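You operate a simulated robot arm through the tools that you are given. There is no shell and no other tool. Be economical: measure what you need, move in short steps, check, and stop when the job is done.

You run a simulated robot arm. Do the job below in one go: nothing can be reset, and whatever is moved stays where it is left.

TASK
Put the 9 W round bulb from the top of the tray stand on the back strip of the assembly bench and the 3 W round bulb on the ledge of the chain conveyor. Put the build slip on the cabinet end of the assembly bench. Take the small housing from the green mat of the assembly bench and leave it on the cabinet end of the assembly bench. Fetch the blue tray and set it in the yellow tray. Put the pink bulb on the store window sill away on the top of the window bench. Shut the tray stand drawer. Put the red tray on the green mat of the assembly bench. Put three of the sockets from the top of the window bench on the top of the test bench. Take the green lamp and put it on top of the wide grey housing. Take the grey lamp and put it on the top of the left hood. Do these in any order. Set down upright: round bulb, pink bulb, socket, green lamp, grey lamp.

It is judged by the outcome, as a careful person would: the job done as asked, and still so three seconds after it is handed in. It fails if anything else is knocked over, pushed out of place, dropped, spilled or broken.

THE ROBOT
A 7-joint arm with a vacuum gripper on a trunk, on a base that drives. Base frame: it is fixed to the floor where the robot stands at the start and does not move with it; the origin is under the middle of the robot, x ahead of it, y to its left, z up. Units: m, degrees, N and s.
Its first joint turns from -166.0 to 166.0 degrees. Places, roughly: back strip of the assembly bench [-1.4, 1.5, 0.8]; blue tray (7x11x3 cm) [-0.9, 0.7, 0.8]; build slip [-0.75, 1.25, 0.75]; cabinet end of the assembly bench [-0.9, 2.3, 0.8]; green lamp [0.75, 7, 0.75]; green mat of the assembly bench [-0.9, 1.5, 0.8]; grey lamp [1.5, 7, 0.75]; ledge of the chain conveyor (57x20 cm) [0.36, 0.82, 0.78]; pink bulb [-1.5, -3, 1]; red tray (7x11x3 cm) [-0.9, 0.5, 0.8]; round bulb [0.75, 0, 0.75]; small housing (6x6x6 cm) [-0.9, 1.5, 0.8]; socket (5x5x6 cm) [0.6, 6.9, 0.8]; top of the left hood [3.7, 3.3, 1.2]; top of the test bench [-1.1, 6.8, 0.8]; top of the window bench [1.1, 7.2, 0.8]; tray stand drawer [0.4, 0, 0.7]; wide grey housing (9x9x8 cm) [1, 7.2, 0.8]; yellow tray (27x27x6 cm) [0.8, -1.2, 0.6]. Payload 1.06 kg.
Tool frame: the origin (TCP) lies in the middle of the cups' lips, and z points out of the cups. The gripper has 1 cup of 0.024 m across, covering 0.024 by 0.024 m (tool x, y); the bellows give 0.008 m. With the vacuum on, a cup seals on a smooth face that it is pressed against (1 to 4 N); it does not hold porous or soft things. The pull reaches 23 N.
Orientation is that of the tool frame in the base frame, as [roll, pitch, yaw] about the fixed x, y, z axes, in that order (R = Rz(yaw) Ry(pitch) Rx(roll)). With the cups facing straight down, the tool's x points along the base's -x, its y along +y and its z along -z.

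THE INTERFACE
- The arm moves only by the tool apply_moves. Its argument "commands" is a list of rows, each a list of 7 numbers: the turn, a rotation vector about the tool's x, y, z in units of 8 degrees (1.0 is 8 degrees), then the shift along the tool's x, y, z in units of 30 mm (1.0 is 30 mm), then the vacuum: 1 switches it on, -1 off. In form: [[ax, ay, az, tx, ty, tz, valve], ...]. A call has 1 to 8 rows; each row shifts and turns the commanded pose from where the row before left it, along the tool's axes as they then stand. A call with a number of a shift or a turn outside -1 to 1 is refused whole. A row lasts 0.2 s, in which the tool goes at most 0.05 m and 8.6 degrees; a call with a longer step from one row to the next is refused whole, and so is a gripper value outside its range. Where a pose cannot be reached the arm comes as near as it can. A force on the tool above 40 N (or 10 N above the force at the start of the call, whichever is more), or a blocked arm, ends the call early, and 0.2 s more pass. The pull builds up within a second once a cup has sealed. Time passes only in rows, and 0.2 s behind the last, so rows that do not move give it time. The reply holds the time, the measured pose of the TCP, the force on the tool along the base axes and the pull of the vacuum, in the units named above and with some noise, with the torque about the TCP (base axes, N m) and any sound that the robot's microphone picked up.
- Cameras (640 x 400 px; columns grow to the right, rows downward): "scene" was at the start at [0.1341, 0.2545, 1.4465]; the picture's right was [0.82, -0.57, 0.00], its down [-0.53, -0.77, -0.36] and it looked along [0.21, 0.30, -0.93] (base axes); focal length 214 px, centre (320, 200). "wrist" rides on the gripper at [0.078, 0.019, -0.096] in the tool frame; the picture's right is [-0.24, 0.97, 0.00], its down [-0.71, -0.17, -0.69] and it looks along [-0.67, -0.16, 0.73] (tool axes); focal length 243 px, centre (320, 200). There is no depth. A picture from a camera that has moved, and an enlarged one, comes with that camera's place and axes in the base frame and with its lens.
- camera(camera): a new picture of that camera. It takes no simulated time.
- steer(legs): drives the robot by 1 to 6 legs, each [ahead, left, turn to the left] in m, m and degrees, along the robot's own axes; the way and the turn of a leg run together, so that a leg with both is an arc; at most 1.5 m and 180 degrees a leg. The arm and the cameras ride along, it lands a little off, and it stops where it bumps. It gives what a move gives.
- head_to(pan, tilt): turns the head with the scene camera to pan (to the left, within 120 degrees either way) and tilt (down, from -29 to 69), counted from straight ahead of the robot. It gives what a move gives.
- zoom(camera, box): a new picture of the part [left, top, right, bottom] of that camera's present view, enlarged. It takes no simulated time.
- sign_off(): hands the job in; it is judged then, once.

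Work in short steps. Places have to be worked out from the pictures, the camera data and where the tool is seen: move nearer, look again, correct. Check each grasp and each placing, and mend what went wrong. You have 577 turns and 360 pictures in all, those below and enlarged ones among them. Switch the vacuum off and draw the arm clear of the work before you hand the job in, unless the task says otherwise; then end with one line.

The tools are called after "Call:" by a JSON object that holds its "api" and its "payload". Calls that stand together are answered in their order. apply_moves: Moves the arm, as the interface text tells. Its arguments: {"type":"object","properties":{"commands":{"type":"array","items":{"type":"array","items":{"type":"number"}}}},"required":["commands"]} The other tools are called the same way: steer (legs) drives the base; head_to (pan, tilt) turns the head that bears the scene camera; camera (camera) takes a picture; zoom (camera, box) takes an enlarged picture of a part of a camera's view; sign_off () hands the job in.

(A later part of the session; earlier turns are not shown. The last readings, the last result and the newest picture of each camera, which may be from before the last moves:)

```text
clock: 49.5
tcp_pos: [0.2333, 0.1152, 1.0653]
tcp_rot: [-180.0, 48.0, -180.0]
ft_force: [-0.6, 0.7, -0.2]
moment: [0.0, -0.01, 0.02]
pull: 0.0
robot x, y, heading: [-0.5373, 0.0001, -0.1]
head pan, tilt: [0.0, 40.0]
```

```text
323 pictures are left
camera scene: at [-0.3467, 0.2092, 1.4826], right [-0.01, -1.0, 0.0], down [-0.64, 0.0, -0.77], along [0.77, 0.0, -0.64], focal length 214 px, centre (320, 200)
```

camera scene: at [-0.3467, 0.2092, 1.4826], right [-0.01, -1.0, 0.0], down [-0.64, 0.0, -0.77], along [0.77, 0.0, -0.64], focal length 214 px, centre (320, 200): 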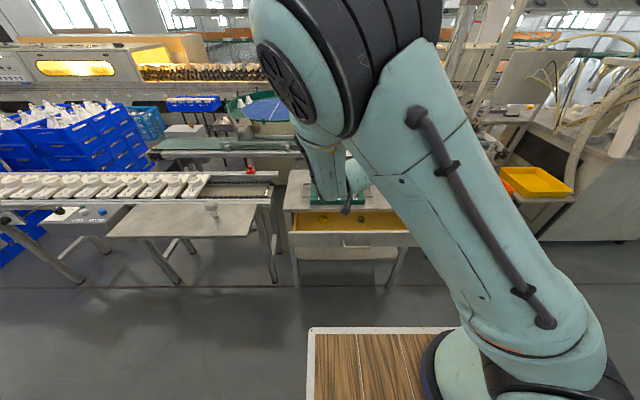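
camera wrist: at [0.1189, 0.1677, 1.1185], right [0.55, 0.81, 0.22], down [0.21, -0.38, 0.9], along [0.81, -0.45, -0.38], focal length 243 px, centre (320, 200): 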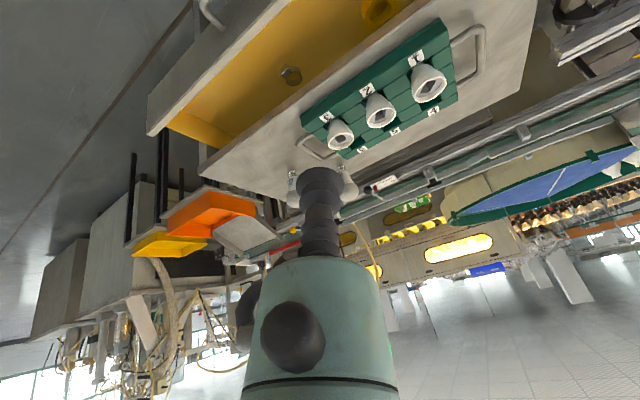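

Now I descend in front of the drawer at y≈0.19, keeping x≈0.23.

Call:
{"api": "apply_moves", "payload": {"commands": [[0, 0, 0, 0.743, 0.3, 0.669, -1], [0, 0, 0, 0.743, 0.3, 0.669, -1], [0, 0, 0, 0.743, 0.3, 0.669, -1], [0, 0, 0, 0.743, 0.3, 0.669, -1], [0, 0, 0, 0.743, 0.3, 0.669, -1], [0, 0, 0, 0.743, 0.3, 0.669, -1], [0, 0, 0, 0.743, 0.3, 0.669, -1], [0, 0, 0, 0.743, 0.3, 0.669, -1]]}}

Call:
{"api": "zoom", "payload": {"camera": "scene", "box": [240, 150, 440, 290]}}

Call:
{"api": "camera", "payload": {"camera": "wrist"}}

```text
clock: 51.3
tcp_pos: [0.234, 0.1867, 0.8257]
tcp_rot: [179.9, 47.8, 179.9]
ft_force: [0.1, -0.2, -0.3]
moment: [0.0, -0.01, -0.01]
pull: 0.1
robot x, y, heading: [-0.5392, 0.0019, -0.4]
head pan, tilt: [0.0, 40.0]
```

```text
2.86 times, centred on (340, 220) of scene
camera zoom: at [-0.3468, 0.2091, 1.4826], right [-0.01, -1.0, 0.0], down [-0.64, 0.0, -0.77], along [0.77, 0.0, -0.64], focal length 613 px, centre (263, 143)
```

zoom: 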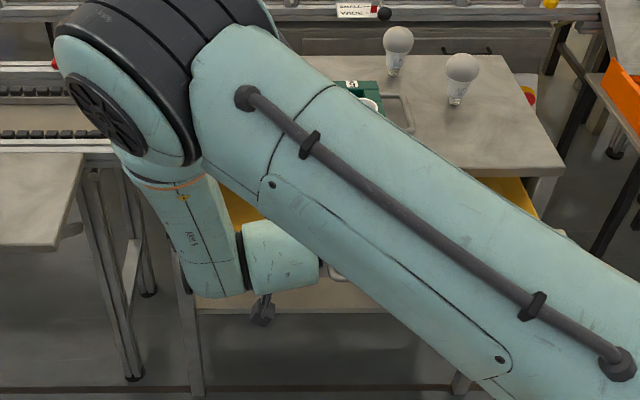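

```text
321 pictures are left
camera wrist: at [0.1102, 0.2078, 0.8314], right [0.16, 0.97, 0.18], down [-0.03, -0.17, 0.98], along [0.99, -0.16, 0.01], focal length 243 px, centre (320, 200)
```

wrist: 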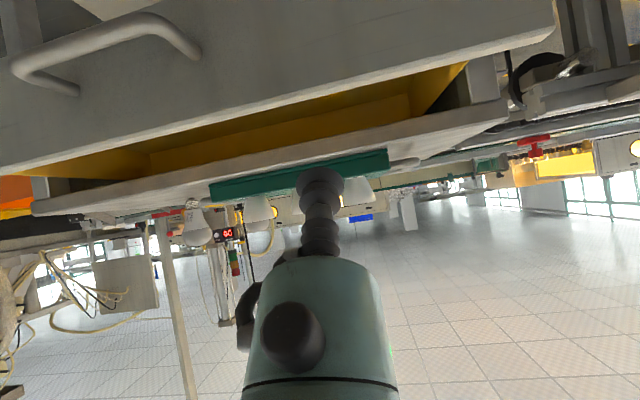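

The handle's left end is at y≈0.10, so y≈0.19 is clear. I go down to z≈0.69.

Call:
{"api": "apply_moves", "payload": {"commands": [[0, 0, 0, 0.743, 0, 0.669, -1], [0, 0, 0, 0.743, 0, 0.669, -1], [0, 0, 0, 0.743, 0, 0.669, -1], [0, 0, 0, 0.743, 0, 0.669, -1], [0, 0, 0, 0.3715, 0, 0.3345, -1]]}}

Call:
{"api": "camera", "payload": {"camera": "wrist"}}

```text
clock: 52.5
tcp_pos: [0.2308, 0.1872, 0.6899]
tcp_rot: [179.8, 48.0, 179.9]
ft_force: [0.2, 0.2, 0.0]
moment: [-0.02, -0.02, 0.0]
pull: 0.0
robot x, y, heading: [-0.5394, 0.0059, -0.1]
head pan, tilt: [0.0, 40.0]
```

```text
320 pictures are left
camera wrist: at [0.1078, 0.2085, 0.6957], right [0.16, 0.97, 0.18], down [-0.03, -0.17, 0.98], along [0.99, -0.16, 0.01], focal length 243 px, centre (320, 200)
```

wrist: 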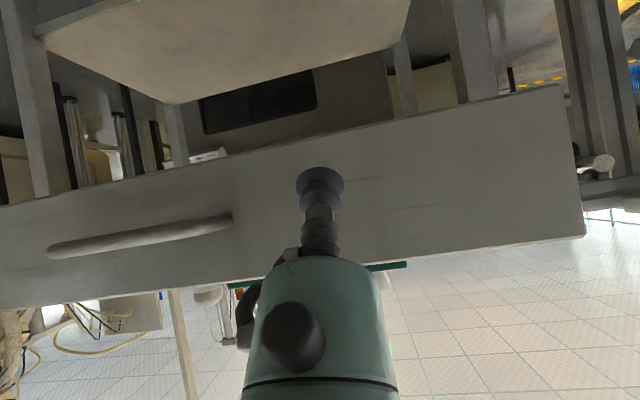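

The cup faces the drawer plate between handle and left edge. I push along +x in steps, watching force.

Call:
{"api": "apply_moves", "payload": {"commands": [[0, 0, 0, -0.669, 0, 0.743, -1], [0, 0, 0, -0.669, 0, 0.743, -1], [0, 0, 0, -0.334, 0, 0.371, -1], [0, 0, 0, -0.334, 0, 0.371, -1]]}}

Call:
{"api": "camera", "payload": {"camera": "wrist"}}

```text
clock: 53.5
tcp_pos: [0.3234, 0.1866, 0.6907]
tcp_rot: [179.9, 48.0, 179.9]
ft_force: [-0.7, -0.4, 0.3]
moment: [0.02, 0.02, 0.03]
pull: 0.1
robot x, y, heading: [-0.5352, 0.0028, -0.3]
head pan, tilt: [0.0, 40.0]
```

```text
319 pictures are left
camera wrist: at [0.1993, 0.2075, 0.6971], right [0.16, 0.97, 0.18], down [-0.04, -0.17, 0.98], along [0.99, -0.16, 0.01], focal length 243 px, centre (320, 200)
```

wrist: 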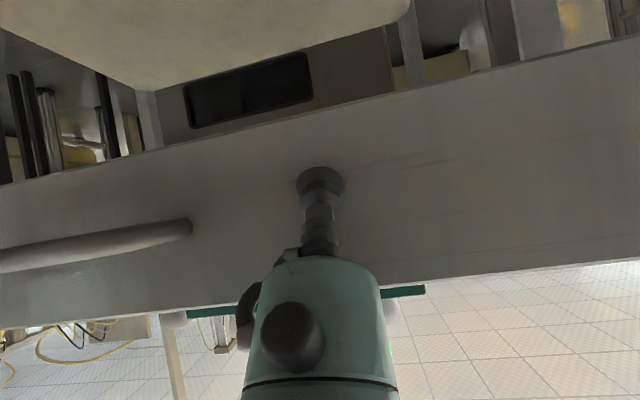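

No contact force yet. I advance in smaller steps.

Call:
{"api": "apply_moves", "payload": {"commands": [[0, 0, 0, -0.223, 0, 0.248, -1], [0, 0, 0, -0.223, 0, 0.248, -1], [0, 0, 0, -0.223, 0, 0.248, -1]]}}

Call:
{"api": "apply_moves", "payload": {"commands": [[0, 0, 0, -0.223, 0, 0.248, -1], [0, 0, 0, -0.223, 0, 0.248, -1], [0, 0, 0, -0.223, 0, 0.248, -1]]}}

Call:
{"api": "camera", "payload": {"camera": "wrist"}}

Call:
{"api": "camera", "payload": {"camera": "scene"}}

```text
clock: 54.3
tcp_pos: [0.3522, 0.1865, 0.6912]
tcp_rot: [-179.9, 47.9, 180.0]
ft_force: [0.8, 0.3, -0.4]
moment: [-0.01, -0.02, -0.01]
pull: 0.0
robot x, y, heading: [-0.5309, 0.0007, -0.1]
head pan, tilt: [0.0, 40.0]
```

```text
clock: 55.1
tcp_pos: [0.3827, 0.1871, 0.6897]
tcp_rot: [179.9, 47.9, 179.9]
ft_force: [-0.9, -0.7, -0.2]
moment: [-0.04, -0.02, 0.01]
pull: 0.1
robot x, y, heading: [-0.5353, 0.0033, -0.5]
head pan, tilt: [0.0, 40.0]
```

```text
318 pictures are left
camera wrist: at [0.2592, 0.2084, 0.6966], right [0.16, 0.97, 0.18], down [-0.03, -0.17, 0.98], along [0.99, -0.16, 0.01], focal length 243 px, centre (320, 200)
```

wrist: 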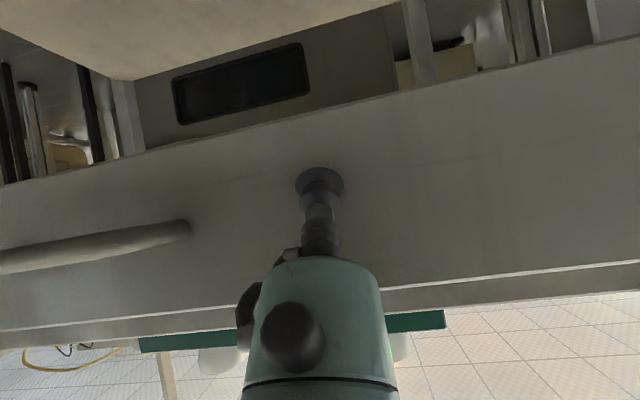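

```text
317 pictures are left
camera scene: at [-0.3467, 0.2092, 1.4826], right [-0.01, -1.0, 0.0], down [-0.64, 0.0, -0.77], along [0.77, 0.0, -0.64], focal length 214 px, centre (320, 200)
```

scene: 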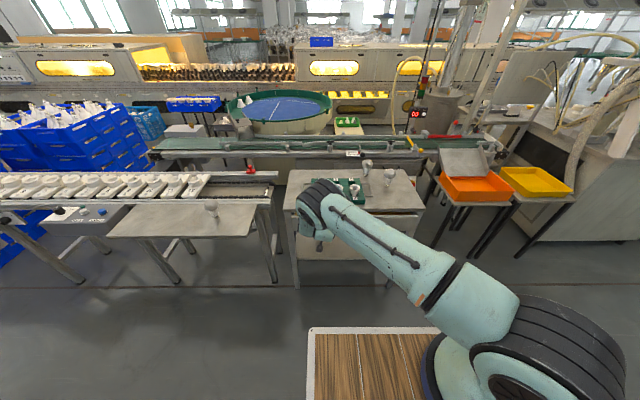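

The drawer moves along freely (plate no longer growing in the view). I keep pushing until it stops.

Call:
{"api": "apply_moves", "payload": {"commands": [[0, 0, 0, -0.223, 0, 0.248, -1], [0, 0, 0, -0.223, 0, 0.248, -1]]}}

Call:
{"api": "apply_moves", "payload": {"commands": [[0, 0, 0, -0.223, 0, 0.248, -1], [0, 0, 0, -0.223, 0, 0.248, -1]]}}

Call:
{"api": "camera", "payload": {"camera": "wrist"}}

```text
clock: 55.7
tcp_pos: [0.4029, 0.1875, 0.6899]
tcp_rot: [179.9, 47.9, 179.9]
ft_force: [-0.6, 0.0, 0.3]
moment: [-0.02, 0.01, -0.01]
pull: 0.0
robot x, y, heading: [-0.5366, -0.002, -0.4]
head pan, tilt: [0.0, 40.0]
```

```text
clock: 56.3
tcp_pos: [0.4202, 0.1877, 0.6883]
tcp_rot: [-180.0, 47.7, 179.9]
ft_force: [-16.6, -2.8, -4.3]
moment: [0.11, -0.16, 0.01]
pull: 0.1
robot x, y, heading: [-0.5368, -0.0005, -0.2]
head pan, tilt: [0.0, 40.0]
```

```text
316 pictures are left
camera wrist: at [0.2969, 0.2082, 0.6953], right [0.16, 0.97, 0.17], down [-0.03, -0.17, 0.98], along [0.99, -0.16, 0.0], focal length 243 px, centre (320, 200)
```

wrist: 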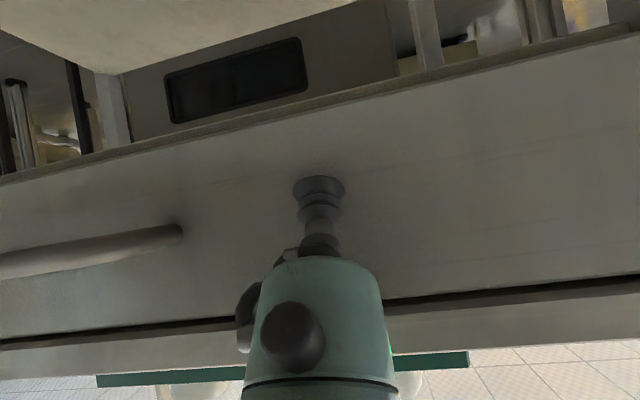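

Force rose to 17 N with the front flush: the drawer is shut. I back the tool off and raise it.

Call:
{"api": "apply_moves", "payload": {"commands": [[0, 0, 0, 0.223, 0, -0.248, -1], [0, 0, 0, 0.669, 0, -0.743, -1], [0, 0, 0, 0.669, 0, -0.743, -1], [0, 0, 0, 0.669, 0, -0.743, -1], [0, 0, 0, -0.743, 0, -0.669, -1], [0, 0, 0, -0.743, 0, -0.669, -1], [0, 0, 0, -0.743, 0, -0.669, -1], [0, 0, 0, -0.743, 0, -0.669, -1]]}}

Call:
{"api": "apply_moves", "payload": {"commands": [[0, 0, 0, -0.743, 0, -0.669, -1], [0, 0, 0, -0.743, 0, -0.669, -1], [0, 0, 0, -0.743, 0, -0.669, -1], [0, 0, 0, -0.743, 0, -0.669, -1], [0, 0, 0, -0.743, 0, -0.669, -1], [0, 0, 0, -0.743, 0, -0.669, -1], [0, 0, 0, -0.743, 0, -0.669, -1], [0, 0, 0, -0.743, 0, -0.669, -1]]}}

Call:
{"api": "apply_moves", "payload": {"commands": [[0, 1, 0, 0, 0, 0, -1], [0, 1, 0, 0, 0, 0, -1], [0, 1, 0, 0, 0, 0, -1], [0, 1, 0, 0, 0, 0, -1], [0, 1, 0, 0, 0, 0, -1], [0, 1, 0, 0, 0, 0, -1]]}}

Call:
{"api": "zoom", "payload": {"camera": "scene", "box": [240, 150, 480, 300]}}

```text
clock: 58.1
tcp_pos: [0.3223, 0.1895, 0.8104]
tcp_rot: [-180.0, 47.9, 180.0]
ft_force: [0.3, -0.3, -0.4]
moment: [0.03, -0.02, -0.03]
pull: 0.2
robot x, y, heading: [-0.5348, 0.0015, -0.4]
head pan, tilt: [0.0, 40.0]
```

```text
clock: 59.9
tcp_pos: [0.3219, 0.187, 1.0508]
tcp_rot: [179.9, 47.9, 180.0]
ft_force: [-0.4, 0.0, 0.1]
moment: [-0.02, -0.02, 0.02]
pull: 0.0
robot x, y, heading: [-0.5394, -0.0004, -0.5]
head pan, tilt: [0.0, 40.0]
```

```text
clock: 61.3
tcp_pos: [0.3216, 0.1887, 1.0503]
tcp_rot: [-180.0, -0.2, 180.0]
ft_force: [-0.8, 0.4, 1.3]
moment: [-0.01, -0.01, 0.01]
pull: 0.1
robot x, y, heading: [-0.5349, 0.0051, -0.4]
head pan, tilt: [0.0, 40.0]
```

```text
2.67 times, centred on (360, 225) of scene
camera zoom: at [-0.3471, 0.2094, 1.4826], right [-0.01, -1.0, 0.0], down [-0.64, 0.0, -0.77], along [0.77, 0.0, -0.64], focal length 572 px, centre (213, 133)
```

zoom: 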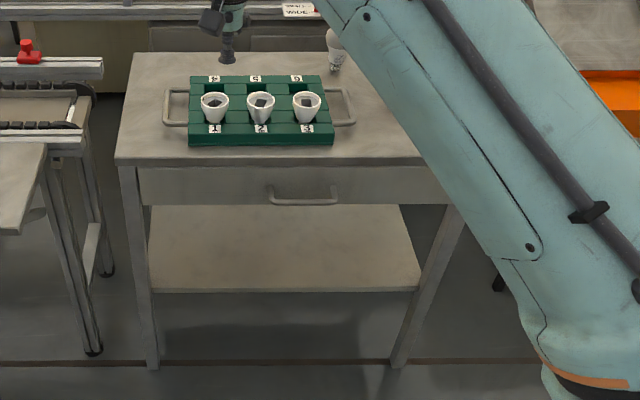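

Drawer is shut. Now the 9 W bulb, est. (0.603, −0.166): I move the tool above it.

Call:
{"api": "apply_moves", "payload": {"commands": [[0, 0, 0, -0.78, -0.985, 0, -1], [0, 0, 0, -0.78, -0.985, 0, -1], [0, 0, 0, -0.78, -0.985, 0, -1], [0, 0, 0, -0.78, -0.985, 0, -1], [0, 0, 0, -0.78, -0.985, 0, -1], [0, 0, 0, -0.78, -0.985, 0, -1]]}}

Call:
{"api": "apply_moves", "payload": {"commands": [[0, 0, 0, -0.78, -0.985, 0, -1], [0, 0, 0, -0.78, -0.985, 0, -1], [0, 0, 0, -0.78, -0.985, 0, -1], [0, 0, 0, -0.78, -0.985, 0, -1], [0, 0, 0, -0.78, -0.985, 0, -1], [0, 0, 0, -0.78, -0.985, 0, -1]]}}

Call:
{"api": "camera", "payload": {"camera": "wrist"}}

Call:
{"api": "zoom", "payload": {"camera": "scene", "box": [280, 130, 480, 255]}}

```text
clock: 62.7
tcp_pos: [0.4636, 0.0103, 1.0513]
tcp_rot: [-180.0, -0.1, 179.9]
ft_force: [0.0, 0.8, 0.4]
moment: [-0.01, -0.03, -0.01]
pull: 0.0
robot x, y, heading: [-0.537, -0.0027, -0.2]
head pan, tilt: [0.0, 40.0]
```

```text
clock: 64.1
tcp_pos: [0.5061, -0.1117, 1.0449]
tcp_rot: [-180.0, -0.1, -179.9]
ft_force: [1.1, 1.7, 0.4]
moment: [-0.15, 0.0, 0.03]
pull: 0.0
out of reach, approached as far as the arm can: row 3, 4, 5, 6
robot x, y, heading: [-0.5353, 0.0029, -0.1]
head pan, tilt: [0.0, 40.0]
```

```text
314 pictures are left
camera wrist: at [0.4284, -0.0908, 1.1413], right [0.23, 0.97, 0.0], down [0.71, -0.17, 0.68], along [0.67, -0.16, -0.73], focal length 243 px, centre (320, 200)
```

wrist: 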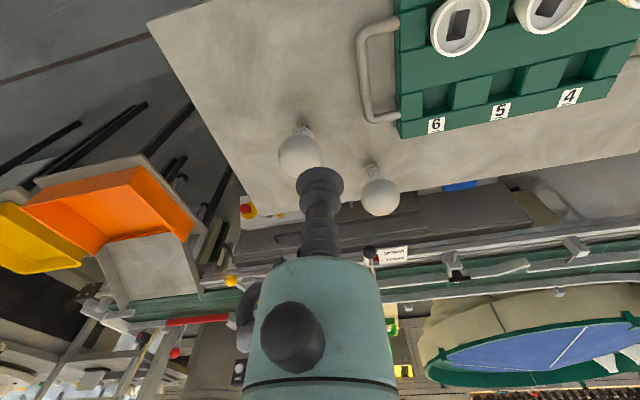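

```text
3.20 times, centred on (380, 192) of scene
camera zoom: at [-0.3467, 0.2103, 1.4824], right [0.0, -1.0, 0.0], down [-0.64, 0.0, -0.77], along [0.77, 0.0, -0.64], focal length 686 px, centre (128, 224)
```

zoom: 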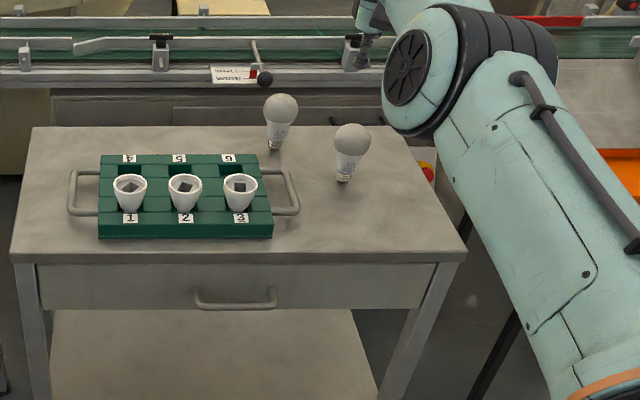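

Reach ends here, so I drive 0.25 m forward and continue.

Call:
{"api": "steer", "payload": {"legs": [[0.25, 0, 0]]}}

Call:
{"api": "apply_moves", "payload": {"commands": [[0, 0, 0, 0.75, -0.25, 0, -1], [0, 0, 0, 0.85, -0.25, 0, -1], [0, 0, 0, 0.85, -0.25, 0, -1], [0, 0, 0, 0.85, -0.25, 0, -1], [0, 0, 0, 0.85, -0.25, 0, -1], [0, 0, 0, 0.85, -0.25, 0, -1], [0, 0, 0, 0, 0, 1, -1], [0, 0, 0, 0, 0, 1, -1]]}}

Call:
{"api": "camera", "payload": {"camera": "wrist"}}

Call:
{"api": "zoom", "payload": {"camera": "scene", "box": [280, 130, 480, 255]}}

```text
clock: 65.9
tcp_pos: [0.7576, -0.1108, 1.0455]
tcp_rot: [-179.9, -0.1, -179.9]
ft_force: [-0.1, -0.3, 1.5]
moment: [0.0, -0.02, 0.01]
pull: 0.0
robot x, y, heading: [-0.2821, -0.0039, -0.1]
head pan, tilt: [0.0, 40.0]
```

```text
clock: 67.7
tcp_pos: [0.606, -0.1564, 0.9855]
tcp_rot: [180.0, 0.0, -180.0]
ft_force: [0.1, 0.3, 1.2]
moment: [0.0, -0.02, 0.0]
pull: 0.2
robot x, y, heading: [-0.284, 0.0011, -0.1]
head pan, tilt: [0.0, 40.0]
```

```text
312 pictures are left
camera wrist: at [0.5288, -0.1368, 1.0813], right [0.23, 0.97, 0.0], down [0.71, -0.17, 0.68], along [0.67, -0.16, -0.73], focal length 243 px, centre (320, 200)
```

wrist: 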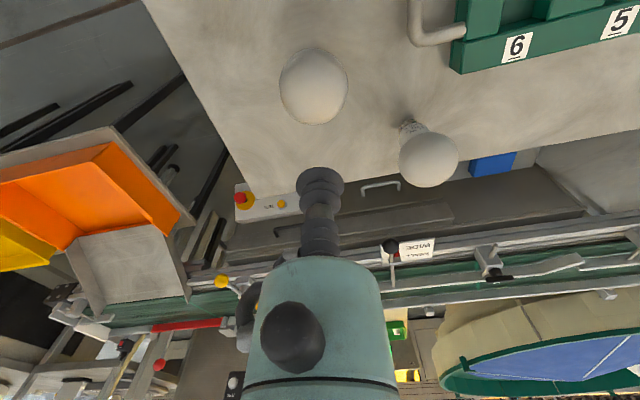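

```text
3.20 times, centred on (380, 192) of scene
camera zoom: at [-0.0975, 0.2088, 1.4827], right [0.0, -1.0, 0.0], down [-0.64, 0.0, -0.77], along [0.77, 0.0, -0.64], focal length 686 px, centre (128, 224)
```

zoom: 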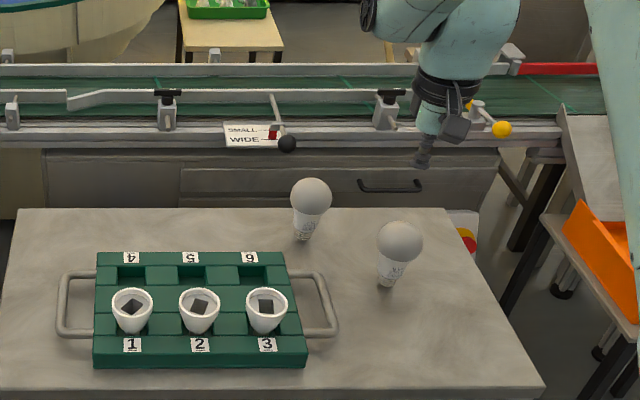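

The 9 W dome is at about (0.600, −0.160). I descend with vacuum on.

Call:
{"api": "apply_moves", "payload": {"commands": [[0, 0, 0, 0.2, -0.12, 1, 1], [0, 0, 0, 0, 0, 1, 1], [0, 0, 0, 0, 0, 0.8, 1], [0, 0, 0, 0, 0, 0.3, 1], [0, 0, 0, 0, 0, 0.15, 1], [0, 0, 0, 0, 0, 0.1, 1], [0, 0, 0, 0, 0, 0, 1]]}}

```text
clock: 69.3
tcp_pos: [0.6034, -0.1603, 0.8855]
tcp_rot: [180.0, 0.0, -179.8]
ft_force: [0.4, 0.7, 7.3]
moment: [-0.04, 0.04, -0.01]
pull: 23.0
robot x, y, heading: [-0.2869, -0.0009, -0.1]
head pan, tilt: [0.0, 40.0]
```

Sealed. I lift the bulb to z≈1.1 and draw it back toward the robot.

Call:
{"api": "apply_moves", "payload": {"commands": [[0, 0, 0, 0, 0, -0.3, 1], [0, 0, 0, 0, 0, -1, 1], [0, 0, 0, 0, 0, -1, 1], [0, 0, 0, 0, 0, -1, 1], [0, 0, 0, 0, 0, -1, 1], [0, 0, 0, 0, 0, -1, 1], [0, 0, 0, 0, 0, -1, 1], [0, 0, 0, 0, 0, -1, 1]]}}

Call:
{"api": "apply_moves", "payload": {"commands": [[0, 0, 0, 1, 0, 0, 1], [0, 0, 0, 1, 0, 0, 1], [0, 0, 0, 1, 0, 0, 1], [0, 0, 0, 1, 0, 0, 1], [0, 0, 0, 1, 0, 0, 1], [0, 0, 0, 1, 0, 0, 1], [0, 0, 0, 1, 0, 0, 1]]}}

Call:
{"api": "camera", "payload": {"camera": "scene"}}

Call:
{"api": "camera", "payload": {"camera": "wrist"}}

```text
clock: 71.1
tcp_pos: [0.6011, -0.1609, 1.1044]
tcp_rot: [180.0, -0.1, -179.8]
ft_force: [-0.5, 0.3, -1.0]
moment: [0.0, 0.0, -0.01]
pull: 22.8
robot x, y, heading: [-0.281, -0.0021, -0.0]
head pan, tilt: [0.0, 40.0]
```

```text
clock: 72.7
tcp_pos: [0.3918, -0.1603, 1.1044]
tcp_rot: [-179.9, -0.1, -179.8]
ft_force: [0.3, -0.8, -1.1]
moment: [0.0, 0.0, 0.01]
pull: 22.6
robot x, y, heading: [-0.2858, 0.0012, -0.1]
head pan, tilt: [0.0, 40.0]
```

```text
310 pictures are left
camera scene: at [-0.0969, 0.2088, 1.4826], right [0.0, -1.0, 0.0], down [-0.64, 0.0, -0.77], along [0.77, 0.0, -0.64], focal length 214 px, centre (320, 200)
```

scene: 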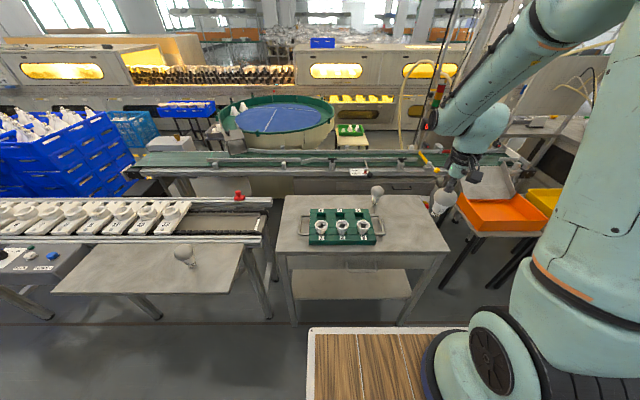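

```text
309 pictures are left
camera wrist: at [0.3129, -0.1398, 1.2002], right [0.23, 0.97, 0.0], down [0.71, -0.17, 0.68], along [0.67, -0.16, -0.73], focal length 243 px, centre (320, 200)
```

wrist: 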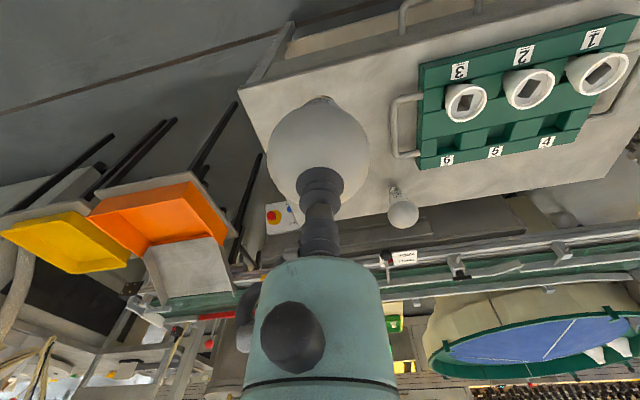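

The bulb is held well and the arm sits right of the mast. I turn the base left 90° in place and look at the bench.

Call:
{"api": "steer", "payload": {"legs": [[0, 0, 90]]}}

Call:
{"api": "head_to", "payload": {"pan": 45, "tilt": 40}}

Call:
{"api": "camera", "payload": {"camera": "scene"}}

```text
clock: 76.9
tcp_pos: [-0.1266, 0.6783, 1.1047]
tcp_rot: [180.0, -0.2, -89.7]
ft_force: [-0.2, 0.5, -0.9]
moment: [-0.01, 0.0, -0.02]
pull: 22.5
robot x, y, heading: [-0.2865, -0.001, 89.9]
head pan, tilt: [0.0, 40.0]
```

```text
clock: 78.1
tcp_pos: [-0.1254, 0.6776, 1.1052]
tcp_rot: [180.0, -0.1, -89.7]
ft_force: [0.7, -0.7, -1.1]
moment: [0.0, 0.03, 0.02]
pull: 22.8
robot x, y, heading: [-0.2832, -0.0015, 90.1]
head pan, tilt: [45.0, 40.0]
```

```text
308 pictures are left
camera scene: at [-0.553, 0.1593, 1.4826], right [0.71, 0.71, 0.0], down [0.45, -0.45, -0.77], along [-0.54, 0.54, -0.64], focal length 214 px, centre (320, 200)
```

scene: 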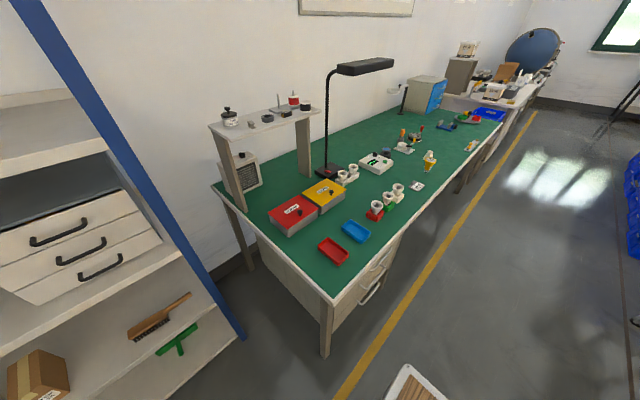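

I zoom in on the bench.

Call:
{"api": "zoom", "payload": {"camera": "scene", "box": [200, 40, 440, 190]}}

Call:
{"api": "zoom", "payload": {"camera": "scene", "box": [330, 60, 510, 190]}}

Call:
{"api": "zoom", "payload": {"camera": "scene", "box": [200, 150, 440, 300]}}

```text
2.67 times, centred on (320, 115) of scene
camera zoom: at [-0.553, 0.1593, 1.4826], right [0.71, 0.71, 0.0], down [0.45, -0.45, -0.77], along [-0.54, 0.54, -0.64], focal length 572 px, centre (320, 427)
```

zoom: 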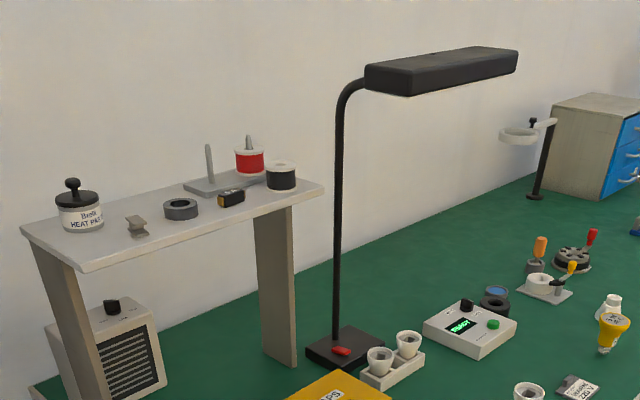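

```text
3.08 times, centred on (420, 125) of scene
camera zoom: at [-0.553, 0.1593, 1.4826], right [0.71, 0.71, 0.0], down [0.45, -0.45, -0.77], along [-0.54, 0.54, -0.64], focal length 660 px, centre (12, 431)
```

zoom: 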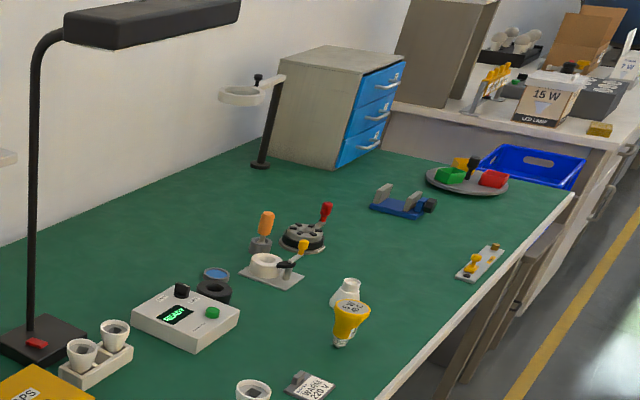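

```text
2.67 times, centred on (320, 225) of scene
camera zoom: at [-0.553, 0.1593, 1.4826], right [0.71, 0.71, 0.0], down [0.45, -0.45, -0.77], along [-0.54, 0.54, -0.64], focal length 572 px, centre (320, 133)
```

zoom: 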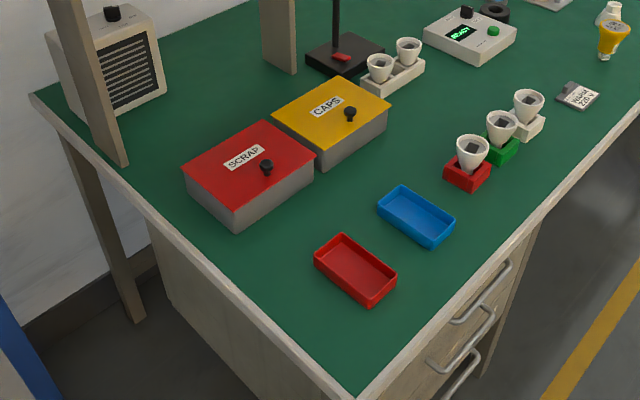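

The whole bench top is green; the back area around (−1.4, 1.6) is free, beyond the desk lamp. I raise the bulb a little and drive up the aisle.

Call:
{"api": "apply_moves", "payload": {"commands": [[0, 0, 0, 0, 0, -1, 1], [0, 0, 0, 0, 0, -1, 1]]}}

Call:
{"api": "steer", "payload": {"legs": [[0.85, 0, 0], [0.8, 0, 0]]}}

Call:
{"api": "head_to", "payload": {"pan": 70, "tilt": 45}}

Call:
{"api": "camera", "payload": {"camera": "scene"}}

```text
clock: 78.7
tcp_pos: [-0.1256, 0.6786, 1.1658]
tcp_rot: [-180.0, 0.0, -89.7]
ft_force: [0.6, 1.2, -0.5]
moment: [-0.04, -0.01, -0.02]
pull: 22.4
robot x, y, heading: [-0.2904, 0.0019, 90.3]
head pan, tilt: [45.0, 40.0]
```

```text
clock: 87.0
tcp_pos: [-0.1573, 2.3262, 1.1657]
tcp_rot: [179.9, 0.0, -88.2]
ft_force: [0.3, -0.1, -0.1]
moment: [-0.03, 0.04, 0.03]
pull: 23.1
robot x, y, heading: [-0.2995, 1.6474, 91.8]
head pan, tilt: [45.0, 40.0]
```

```text
clock: 87.9
tcp_pos: [-0.1579, 2.325, 1.1649]
tcp_rot: [-180.0, 0.0, -88.2]
ft_force: [0.2, 0.6, -0.1]
moment: [-0.01, 0.0, -0.02]
pull: 23.3
robot x, y, heading: [-0.2989, 1.6446, 91.6]
head pan, tilt: [70.0, 45.0]
```

```text
304 pictures are left
camera scene: at [-0.5882, 1.7656, 1.4754], right [0.32, 0.95, 0.0], down [0.67, -0.23, -0.71], along [-0.67, 0.23, -0.71], focal length 214 px, centre (320, 200)
```

scene: 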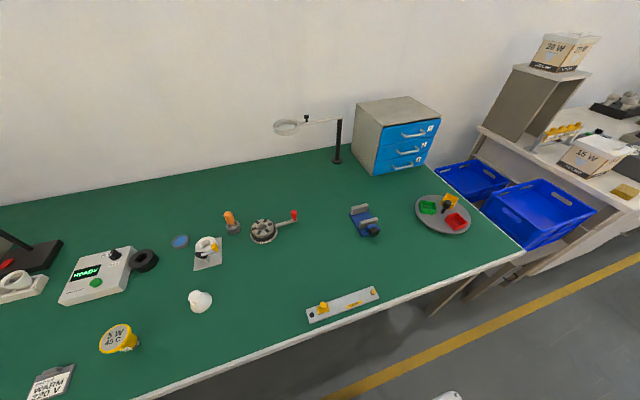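

I zoom on the small housing and slip region.

Call:
{"api": "zoom", "payload": {"camera": "scene", "box": [20, 230, 260, 400]}}

Call:
{"api": "steer", "payload": {"legs": [[0, 0, 88]]}}

Call:
{"api": "head_to", "payload": {"pan": 0, "tilt": 50}}

Call:
{"api": "camera", "payload": {"camera": "scene"}}

```text
2.35 times, centred on (140, 315) of scene
camera zoom: at [-0.5882, 1.7656, 1.4754], right [0.32, 0.95, 0.0], down [0.67, -0.23, -0.71], along [-0.67, 0.23, -0.71], focal length 505 px, centre (744, -71)
```

zoom: 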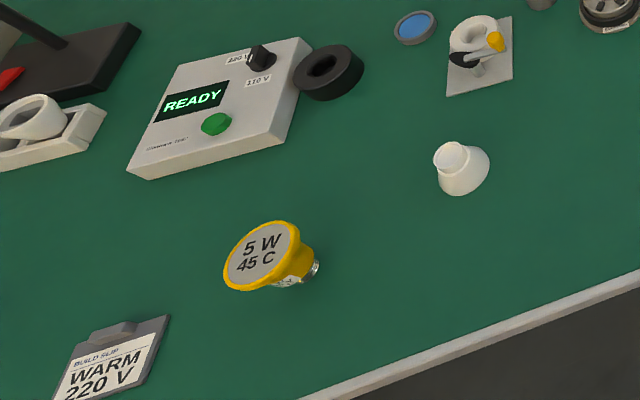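

```text
clock: 92.1
tcp_pos: [-0.9769, 1.8082, 1.1651]
tcp_rot: [180.0, 0.0, 0.1]
ft_force: [-0.3, 0.3, -0.3]
moment: [0.03, 0.0, 0.03]
pull: 22.3
robot x, y, heading: [-0.2976, 1.6434, 179.9]
head pan, tilt: [70.0, 45.0]
```

```text
clock: 93.5
tcp_pos: [-0.9762, 1.8078, 1.1651]
tcp_rot: [179.9, -0.1, 0.1]
ft_force: [0.6, -0.3, 0.4]
moment: [0.03, 0.0, -0.03]
pull: 23.3
robot x, y, heading: [-0.2982, 1.6454, 179.7]
head pan, tilt: [0.0, 50.0]
```

```text
302 pictures are left
camera scene: at [-0.4764, 1.4355, 1.4685], right [0.0, 1.0, 0.0], down [0.77, 0.0, -0.64], along [-0.64, 0.0, -0.77], focal length 214 px, centre (320, 200)
```

scene: 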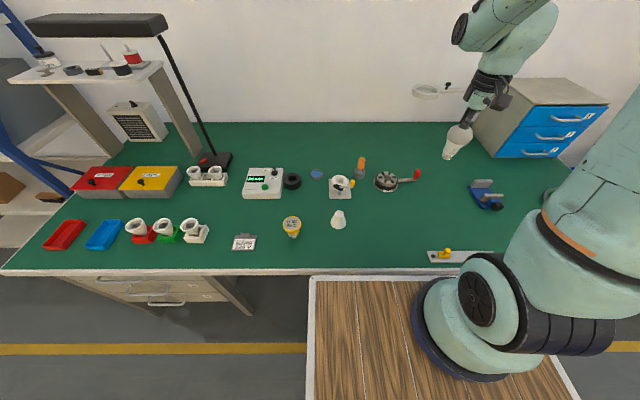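

The back area is clear. I drive 0.08 m nearer and extend the bulb to about (−1.38, 1.65).

Call:
{"api": "steer", "payload": {"legs": [[0.08, 0, 0]]}}

Call:
{"api": "apply_moves", "payload": {"commands": [[0, 0, 0, -0.8, 0.6, 0, 1], [0, 0, 0, -0.8, 0.6, 0, 1], [0, 0, 0, -0.8, 0.6, 0, 1], [0, 0, 0, -0.8, 0.6, 0, 1], [0, 0, 0, -0.8, 0.6, 0, 1], [0, 0, 0, -0.8, 0.6, 0, 1], [0, 0, 0, -0.8, 0.6, 0, 1], [0, 0, 0, -0.8, 0.6, 0, 1]]}}

Call:
{"api": "apply_moves", "payload": {"commands": [[0, 0, 0, -1, 0, 1, 1], [0, 0, 0, -1, 0, 1, 1], [0, 0, 0, -1, 0, 1, 1], [0, 0, 0, -1, 0, 1, 1]]}}

Call:
{"api": "camera", "payload": {"camera": "scene"}}

Call:
{"api": "camera", "payload": {"camera": "wrist"}}

```text
clock: 94.6
tcp_pos: [-1.0575, 1.8096, 1.1649]
tcp_rot: [-180.0, -0.1, 0.0]
ft_force: [-0.2, 0.6, -0.4]
moment: [-0.03, 0.01, 0.0]
pull: 22.5
robot x, y, heading: [-0.3812, 1.648, 179.6]
head pan, tilt: [0.0, 50.0]
```

```text
clock: 96.4
tcp_pos: [-1.2478, 1.6649, 1.165]
tcp_rot: [180.0, 0.0, 0.1]
ft_force: [0.2, 0.8, -0.8]
moment: [0.0, 0.01, 0.01]
pull: 22.9
robot x, y, heading: [-0.3803, 1.6481, 179.7]
head pan, tilt: [0.0, 50.0]
```

```text
clock: 97.4
tcp_pos: [-1.3665, 1.6633, 1.0446]
tcp_rot: [-180.0, -0.1, 0.0]
ft_force: [0.6, -0.1, 0.1]
moment: [0.0, 0.04, 0.01]
pull: 23.3
robot x, y, heading: [-0.382, 1.6479, 179.7]
head pan, tilt: [0.0, 50.0]
```

```text
301 pictures are left
camera scene: at [-0.5565, 1.436, 1.4685], right [0.0, 1.0, 0.0], down [0.77, 0.0, -0.64], along [-0.64, 0.0, -0.77], focal length 214 px, centre (320, 200)
```

scene: 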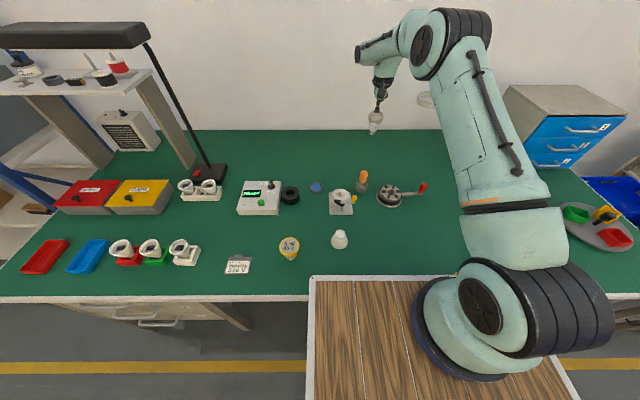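

```text
300 pictures are left
camera wrist: at [-1.2896, 1.6464, 1.141], right [-0.23, -0.97, 0.0], down [-0.71, 0.17, 0.68], along [-0.67, 0.16, -0.73], focal length 243 px, centre (320, 200)
```

wrist: 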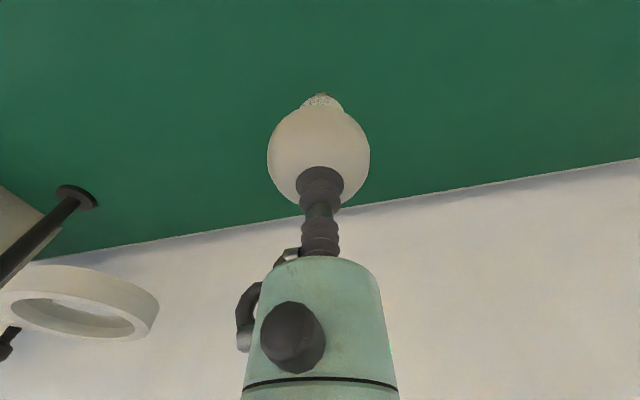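

Clear. I nudge further back to x≈−1.39 and lower to z≈0.915.

Call:
{"api": "apply_moves", "payload": {"commands": [[0, 0, 0, -0.8, 0, 0.8, 1], [0, 0, 0, 0, 0, 1, 1], [0, 0, 0, 0, 0, 1, 1], [0, 0, 0, 0, 0, 1, 1], [0, 0, 0, 0, 0, 0.5, 1]]}}

Call:
{"api": "zoom", "payload": {"camera": "scene", "box": [320, 100, 440, 175]}}

```text
clock: 98.6
tcp_pos: [-1.3912, 1.6644, 0.9172]
tcp_rot: [180.0, 0.0, 0.0]
ft_force: [0.1, 0.2, -0.8]
moment: [0.01, -0.01, 0.0]
pull: 23.3
robot x, y, heading: [-0.38, 1.6484, 179.8]
head pan, tilt: [0.0, 50.0]
```

```text
5.33 times, centred on (380, 138) of scene
camera zoom: at [-0.5571, 1.436, 1.4685], right [0.0, 1.0, 0.0], down [0.77, 0.0, -0.64], along [-0.64, 0.0, -0.77], focal length 1144 px, centre (0, 533)
```

zoom: 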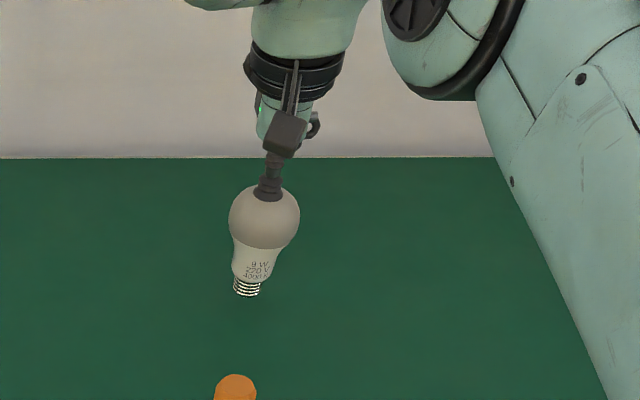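

9 W confirmed by its print. I lower in small steps.

Call:
{"api": "apply_moves", "payload": {"commands": [[0, 0, 0, 0, 0, 0.08, 1], [0, 0, 0, 0, 0, 0.08, 1]]}}

Call:
{"api": "apply_moves", "payload": {"commands": [[0, 0, 0, 0, 0, 0.08, 1], [0, 0, 0, 0, 0, 0.08, 1]]}}

```text
clock: 99.2
tcp_pos: [-1.392, 1.6656, 0.9126]
tcp_rot: [-180.0, -0.1, 0.1]
ft_force: [-0.4, -0.2, -0.6]
moment: [0.0, 0.03, 0.03]
pull: 22.7
robot x, y, heading: [-0.3805, 1.6464, 179.7]
head pan, tilt: [0.0, 50.0]
```

```text
clock: 99.8
tcp_pos: [-1.3911, 1.665, 0.908]
tcp_rot: [-180.0, 0.0, 0.0]
ft_force: [0.2, -0.7, 0.2]
moment: [-0.03, 0.04, 0.0]
pull: 23.3
robot x, y, heading: [-0.3802, 1.6454, 179.9]
head pan, tilt: [0.0, 50.0]
```

Call:
{"api": "apply_moves", "payload": {"commands": [[0, 0, 0, 0, 0, 0.08, 1], [0, 0, 0, 0, 0, 0.08, 1]]}}

Call:
{"api": "zoom", "payload": {"camera": "scene", "box": [340, 110, 400, 170]}}

```text
clock: 100.4
tcp_pos: [-1.3922, 1.6662, 0.9046]
tcp_rot: [-179.9, 0.2, 0.1]
ft_force: [-0.3, -0.9, 18.1]
moment: [0.03, -0.04, 0.02]
pull: 23.1
robot x, y, heading: [-0.3816, 1.6474, 179.9]
head pan, tilt: [0.0, 50.0]
```

```text
6.67 times, centred on (370, 140) of scene
camera zoom: at [-0.5563, 1.4359, 1.4686], right [0.0, 1.0, 0.0], down [0.77, 0.0, -0.64], along [-0.64, 0.0, -0.77], focal length 1430 px, centre (-13, 600)
```

zoom: 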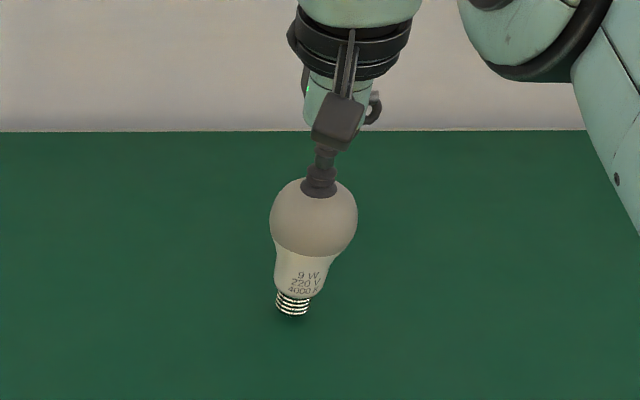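

Contact at z≈0.905. I ease, release and lift.

Call:
{"api": "apply_moves", "payload": {"commands": [[0, 0, 0, 0, 0, -0.08, 1], [0, 0, 0, 0, 0, 0, -1], [0, 0, 0, 0, 0, 0, -1], [0, 0, 0, 0, 0, 0, -1], [0, 0, 0, 0, 0, 0, -1], [0, 0, 0, 0, 0, -0.1, -1], [0, 0, 0, 0, 0, -0.2, -1], [0, 0, 0, 0, 0, -1, -1]]}}

Call:
{"api": "zoom", "payload": {"camera": "scene", "box": [340, 110, 400, 170]}}

```text
clock: 102.2
tcp_pos: [-1.3936, 1.6661, 0.9419]
tcp_rot: [179.9, -0.1, 0.0]
ft_force: [-0.2, -0.1, 0.3]
moment: [0.0, 0.02, 0.04]
pull: 0.0
robot x, y, heading: [-0.3817, 1.6486, 179.7]
head pan, tilt: [0.0, 50.0]
```

```text
6.67 times, centred on (370, 140) of scene
camera zoom: at [-0.5574, 1.4359, 1.4684], right [0.0, 1.0, 0.0], down [0.77, 0.0, -0.64], along [-0.64, 0.0, -0.77], focal length 1430 px, centre (-13, 600)
```

zoom: 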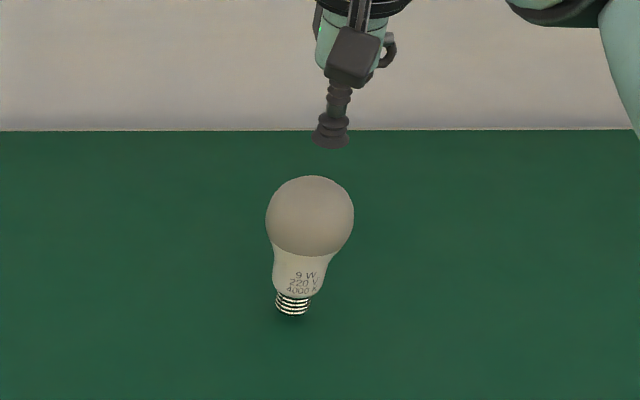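

The 9 W bulb stands. I raise the arm, retract it, and shift the base left 0.25 m and back 0.1 m for the small housing at about (−0.94, 1.50).

Call:
{"api": "apply_moves", "payload": {"commands": [[0, 0, 0, 0, 0, -1, -1], [0, 0, 0, 0, 0, -1, -1], [0, 0, 0, 0.5, 0, -1, -1], [0, 0, 0, 1, 0, -1, -1], [0, 0, 0, 1, 0, -0.8, -1], [0, 0, 0, 1, 0, 0, -1], [0, 0, 0, 1, 0, 0, -1], [0, 0, 0, 1, 0, 0, -1]]}}

Call:
{"api": "steer", "payload": {"legs": [[-0.1, 0.25, 0]]}}

Call:
{"api": "camera", "payload": {"camera": "wrist"}}

Call:
{"api": "camera", "payload": {"camera": "scene"}}

```text
clock: 104.0
tcp_pos: [-1.2264, 1.6629, 1.0873]
tcp_rot: [-180.0, -0.1, 0.0]
ft_force: [-0.7, 0.4, 0.2]
moment: [-0.02, -0.03, 0.03]
pull: 0.2
robot x, y, heading: [-0.3793, 1.6482, 179.7]
head pan, tilt: [0.0, 50.0]
```

```text
clock: 105.9
tcp_pos: [-1.1244, 1.4049, 1.0888]
tcp_rot: [180.0, -0.1, 0.2]
ft_force: [-0.4, 0.0, 0.0]
moment: [0.01, -0.02, 0.01]
pull: 0.0
robot x, y, heading: [-0.2774, 1.3889, 179.9]
head pan, tilt: [0.0, 50.0]
```

```text
296 pictures are left
camera wrist: at [-1.0461, 1.3872, 1.1841], right [-0.23, -0.97, 0.0], down [-0.71, 0.17, 0.68], along [-0.67, 0.16, -0.73], focal length 243 px, centre (320, 200)
```

wrist: 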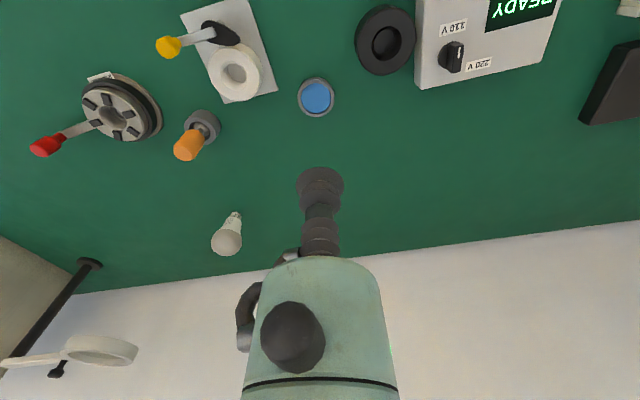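

```text
295 pictures are left
camera scene: at [-0.4547, 1.1784, 1.4684], right [0.0, 1.0, 0.0], down [0.77, 0.0, -0.64], along [-0.64, 0.0, -0.77], focal length 214 px, centre (320, 200)
```

scene: 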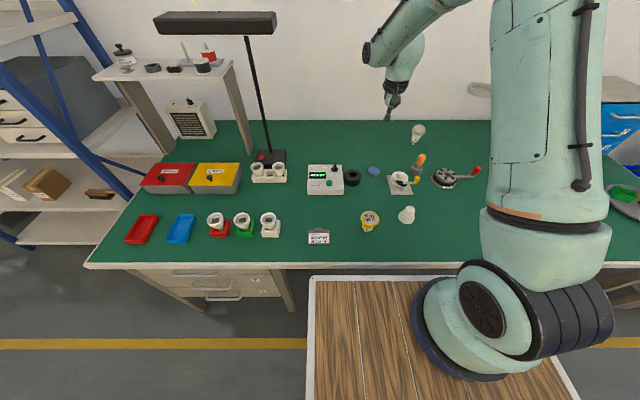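

I zoom on the housing and the slip to locate them.

Call:
{"api": "zoom", "payload": {"camera": "scene", "box": [350, 180, 440, 240]}}

Call:
{"api": "zoom", "payload": {"camera": "scene", "box": [280, 200, 370, 260]}}

```text
6.67 times, centred on (395, 210) of scene
camera zoom: at [-0.4547, 1.1784, 1.4684], right [0.0, 1.0, 0.0], down [0.77, 0.0, -0.64], along [-0.64, 0.0, -0.77], focal length 1430 px, centre (-180, 133)
```

zoom: 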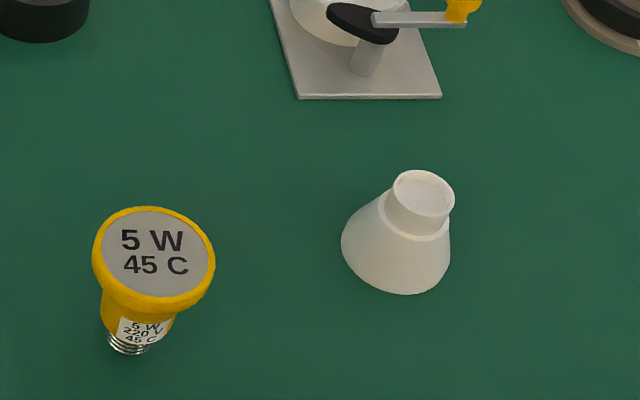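

```text
6.67 times, centred on (325, 230) of scene
camera zoom: at [-0.4547, 1.1784, 1.4684], right [0.0, 1.0, 0.0], down [0.77, 0.0, -0.64], along [-0.64, 0.0, -0.77], focal length 1430 px, centre (287, 0)
```

zoom: 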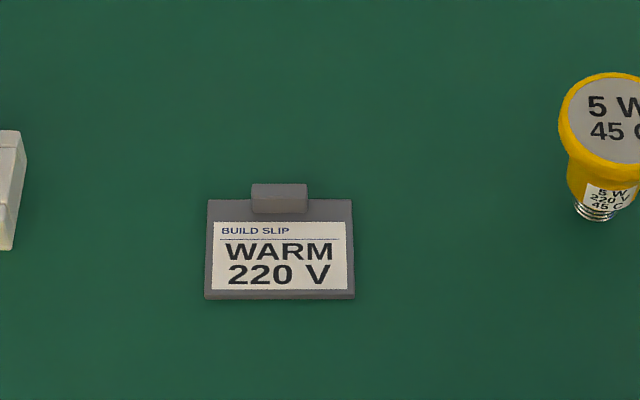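

Housing top centre ≈(−0.918, 1.501, ~0.86), with a shallow recess; slip ≈(−0.833, 1.176). I move over the housing.

Call:
{"api": "apply_moves", "payload": {"commands": [[0, 0, 0, 0.98, -0.457, 0, -1], [0, 0, 0, 0.98, -0.457, 0, -1], [0, 0, 0, 0.98, -0.457, 0, -1], [0, 0, 0, 0.98, -0.457, 0, -1], [0, 0, 0, 0.98, -0.457, 0, -1], [0, 0, 0, 0.98, -0.457, 0, -1], [0, 0, 0, 0.98, -0.457, 0, -1]]}}

Call:
{"api": "apply_moves", "payload": {"commands": [[0, 0, 0, 0, 0, 1, -1], [0, 0, 0, 0, 0, 1, -1], [0, 0, 0, 0, 0, 1, -1], [0, 0, 0, 0, 0, 1, -1]]}}

Call:
{"api": "camera", "payload": {"camera": "wrist"}}

Call:
{"api": "camera", "payload": {"camera": "scene"}}

```text
clock: 107.5
tcp_pos: [-0.9168, 1.5023, 1.0894]
tcp_rot: [180.0, -0.1, 0.3]
ft_force: [0.0, -0.2, 0.1]
moment: [0.01, -0.02, 0.01]
pull: 0.0
robot x, y, heading: [-0.2775, 1.3907, 180.4]
head pan, tilt: [0.0, 50.0]
```

```text
clock: 108.5
tcp_pos: [-0.9173, 1.5002, 0.9685]
tcp_rot: [180.0, -0.1, 0.1]
ft_force: [0.4, 0.0, 0.1]
moment: [0.0, 0.03, 0.0]
pull: 0.1
robot x, y, heading: [-0.2818, 1.3883, 180.1]
head pan, tilt: [0.0, 50.0]
```

```text
292 pictures are left
camera wrist: at [-0.84, 1.4841, 1.0637], right [-0.23, -0.97, 0.0], down [-0.71, 0.17, 0.68], along [-0.67, 0.16, -0.73], focal length 243 px, centre (320, 200)
```

wrist: 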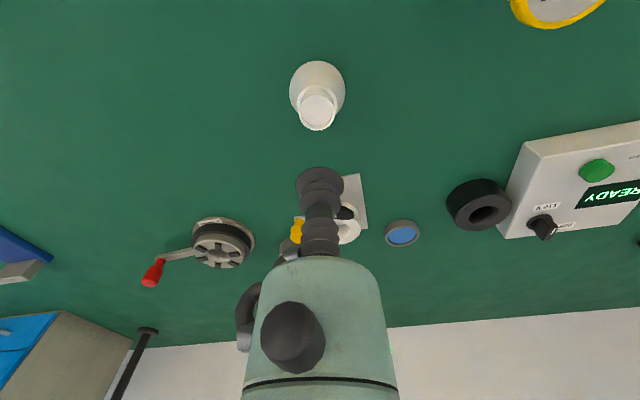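

```text
291 pictures are left
camera scene: at [-0.4544, 1.1785, 1.4685], right [0.0, 1.0, 0.0], down [0.77, 0.0, -0.64], along [-0.64, 0.0, -0.77], focal length 214 px, centre (320, 200)
```

scene: 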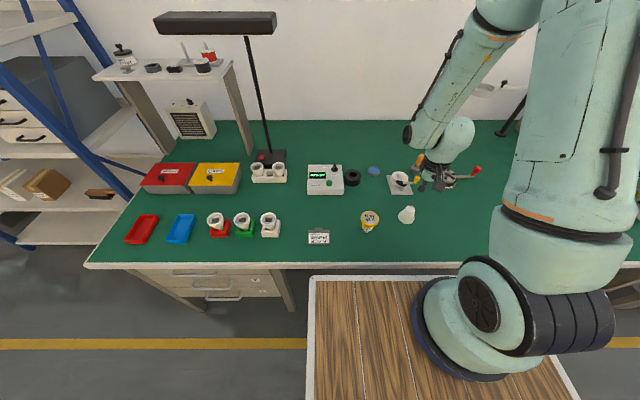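

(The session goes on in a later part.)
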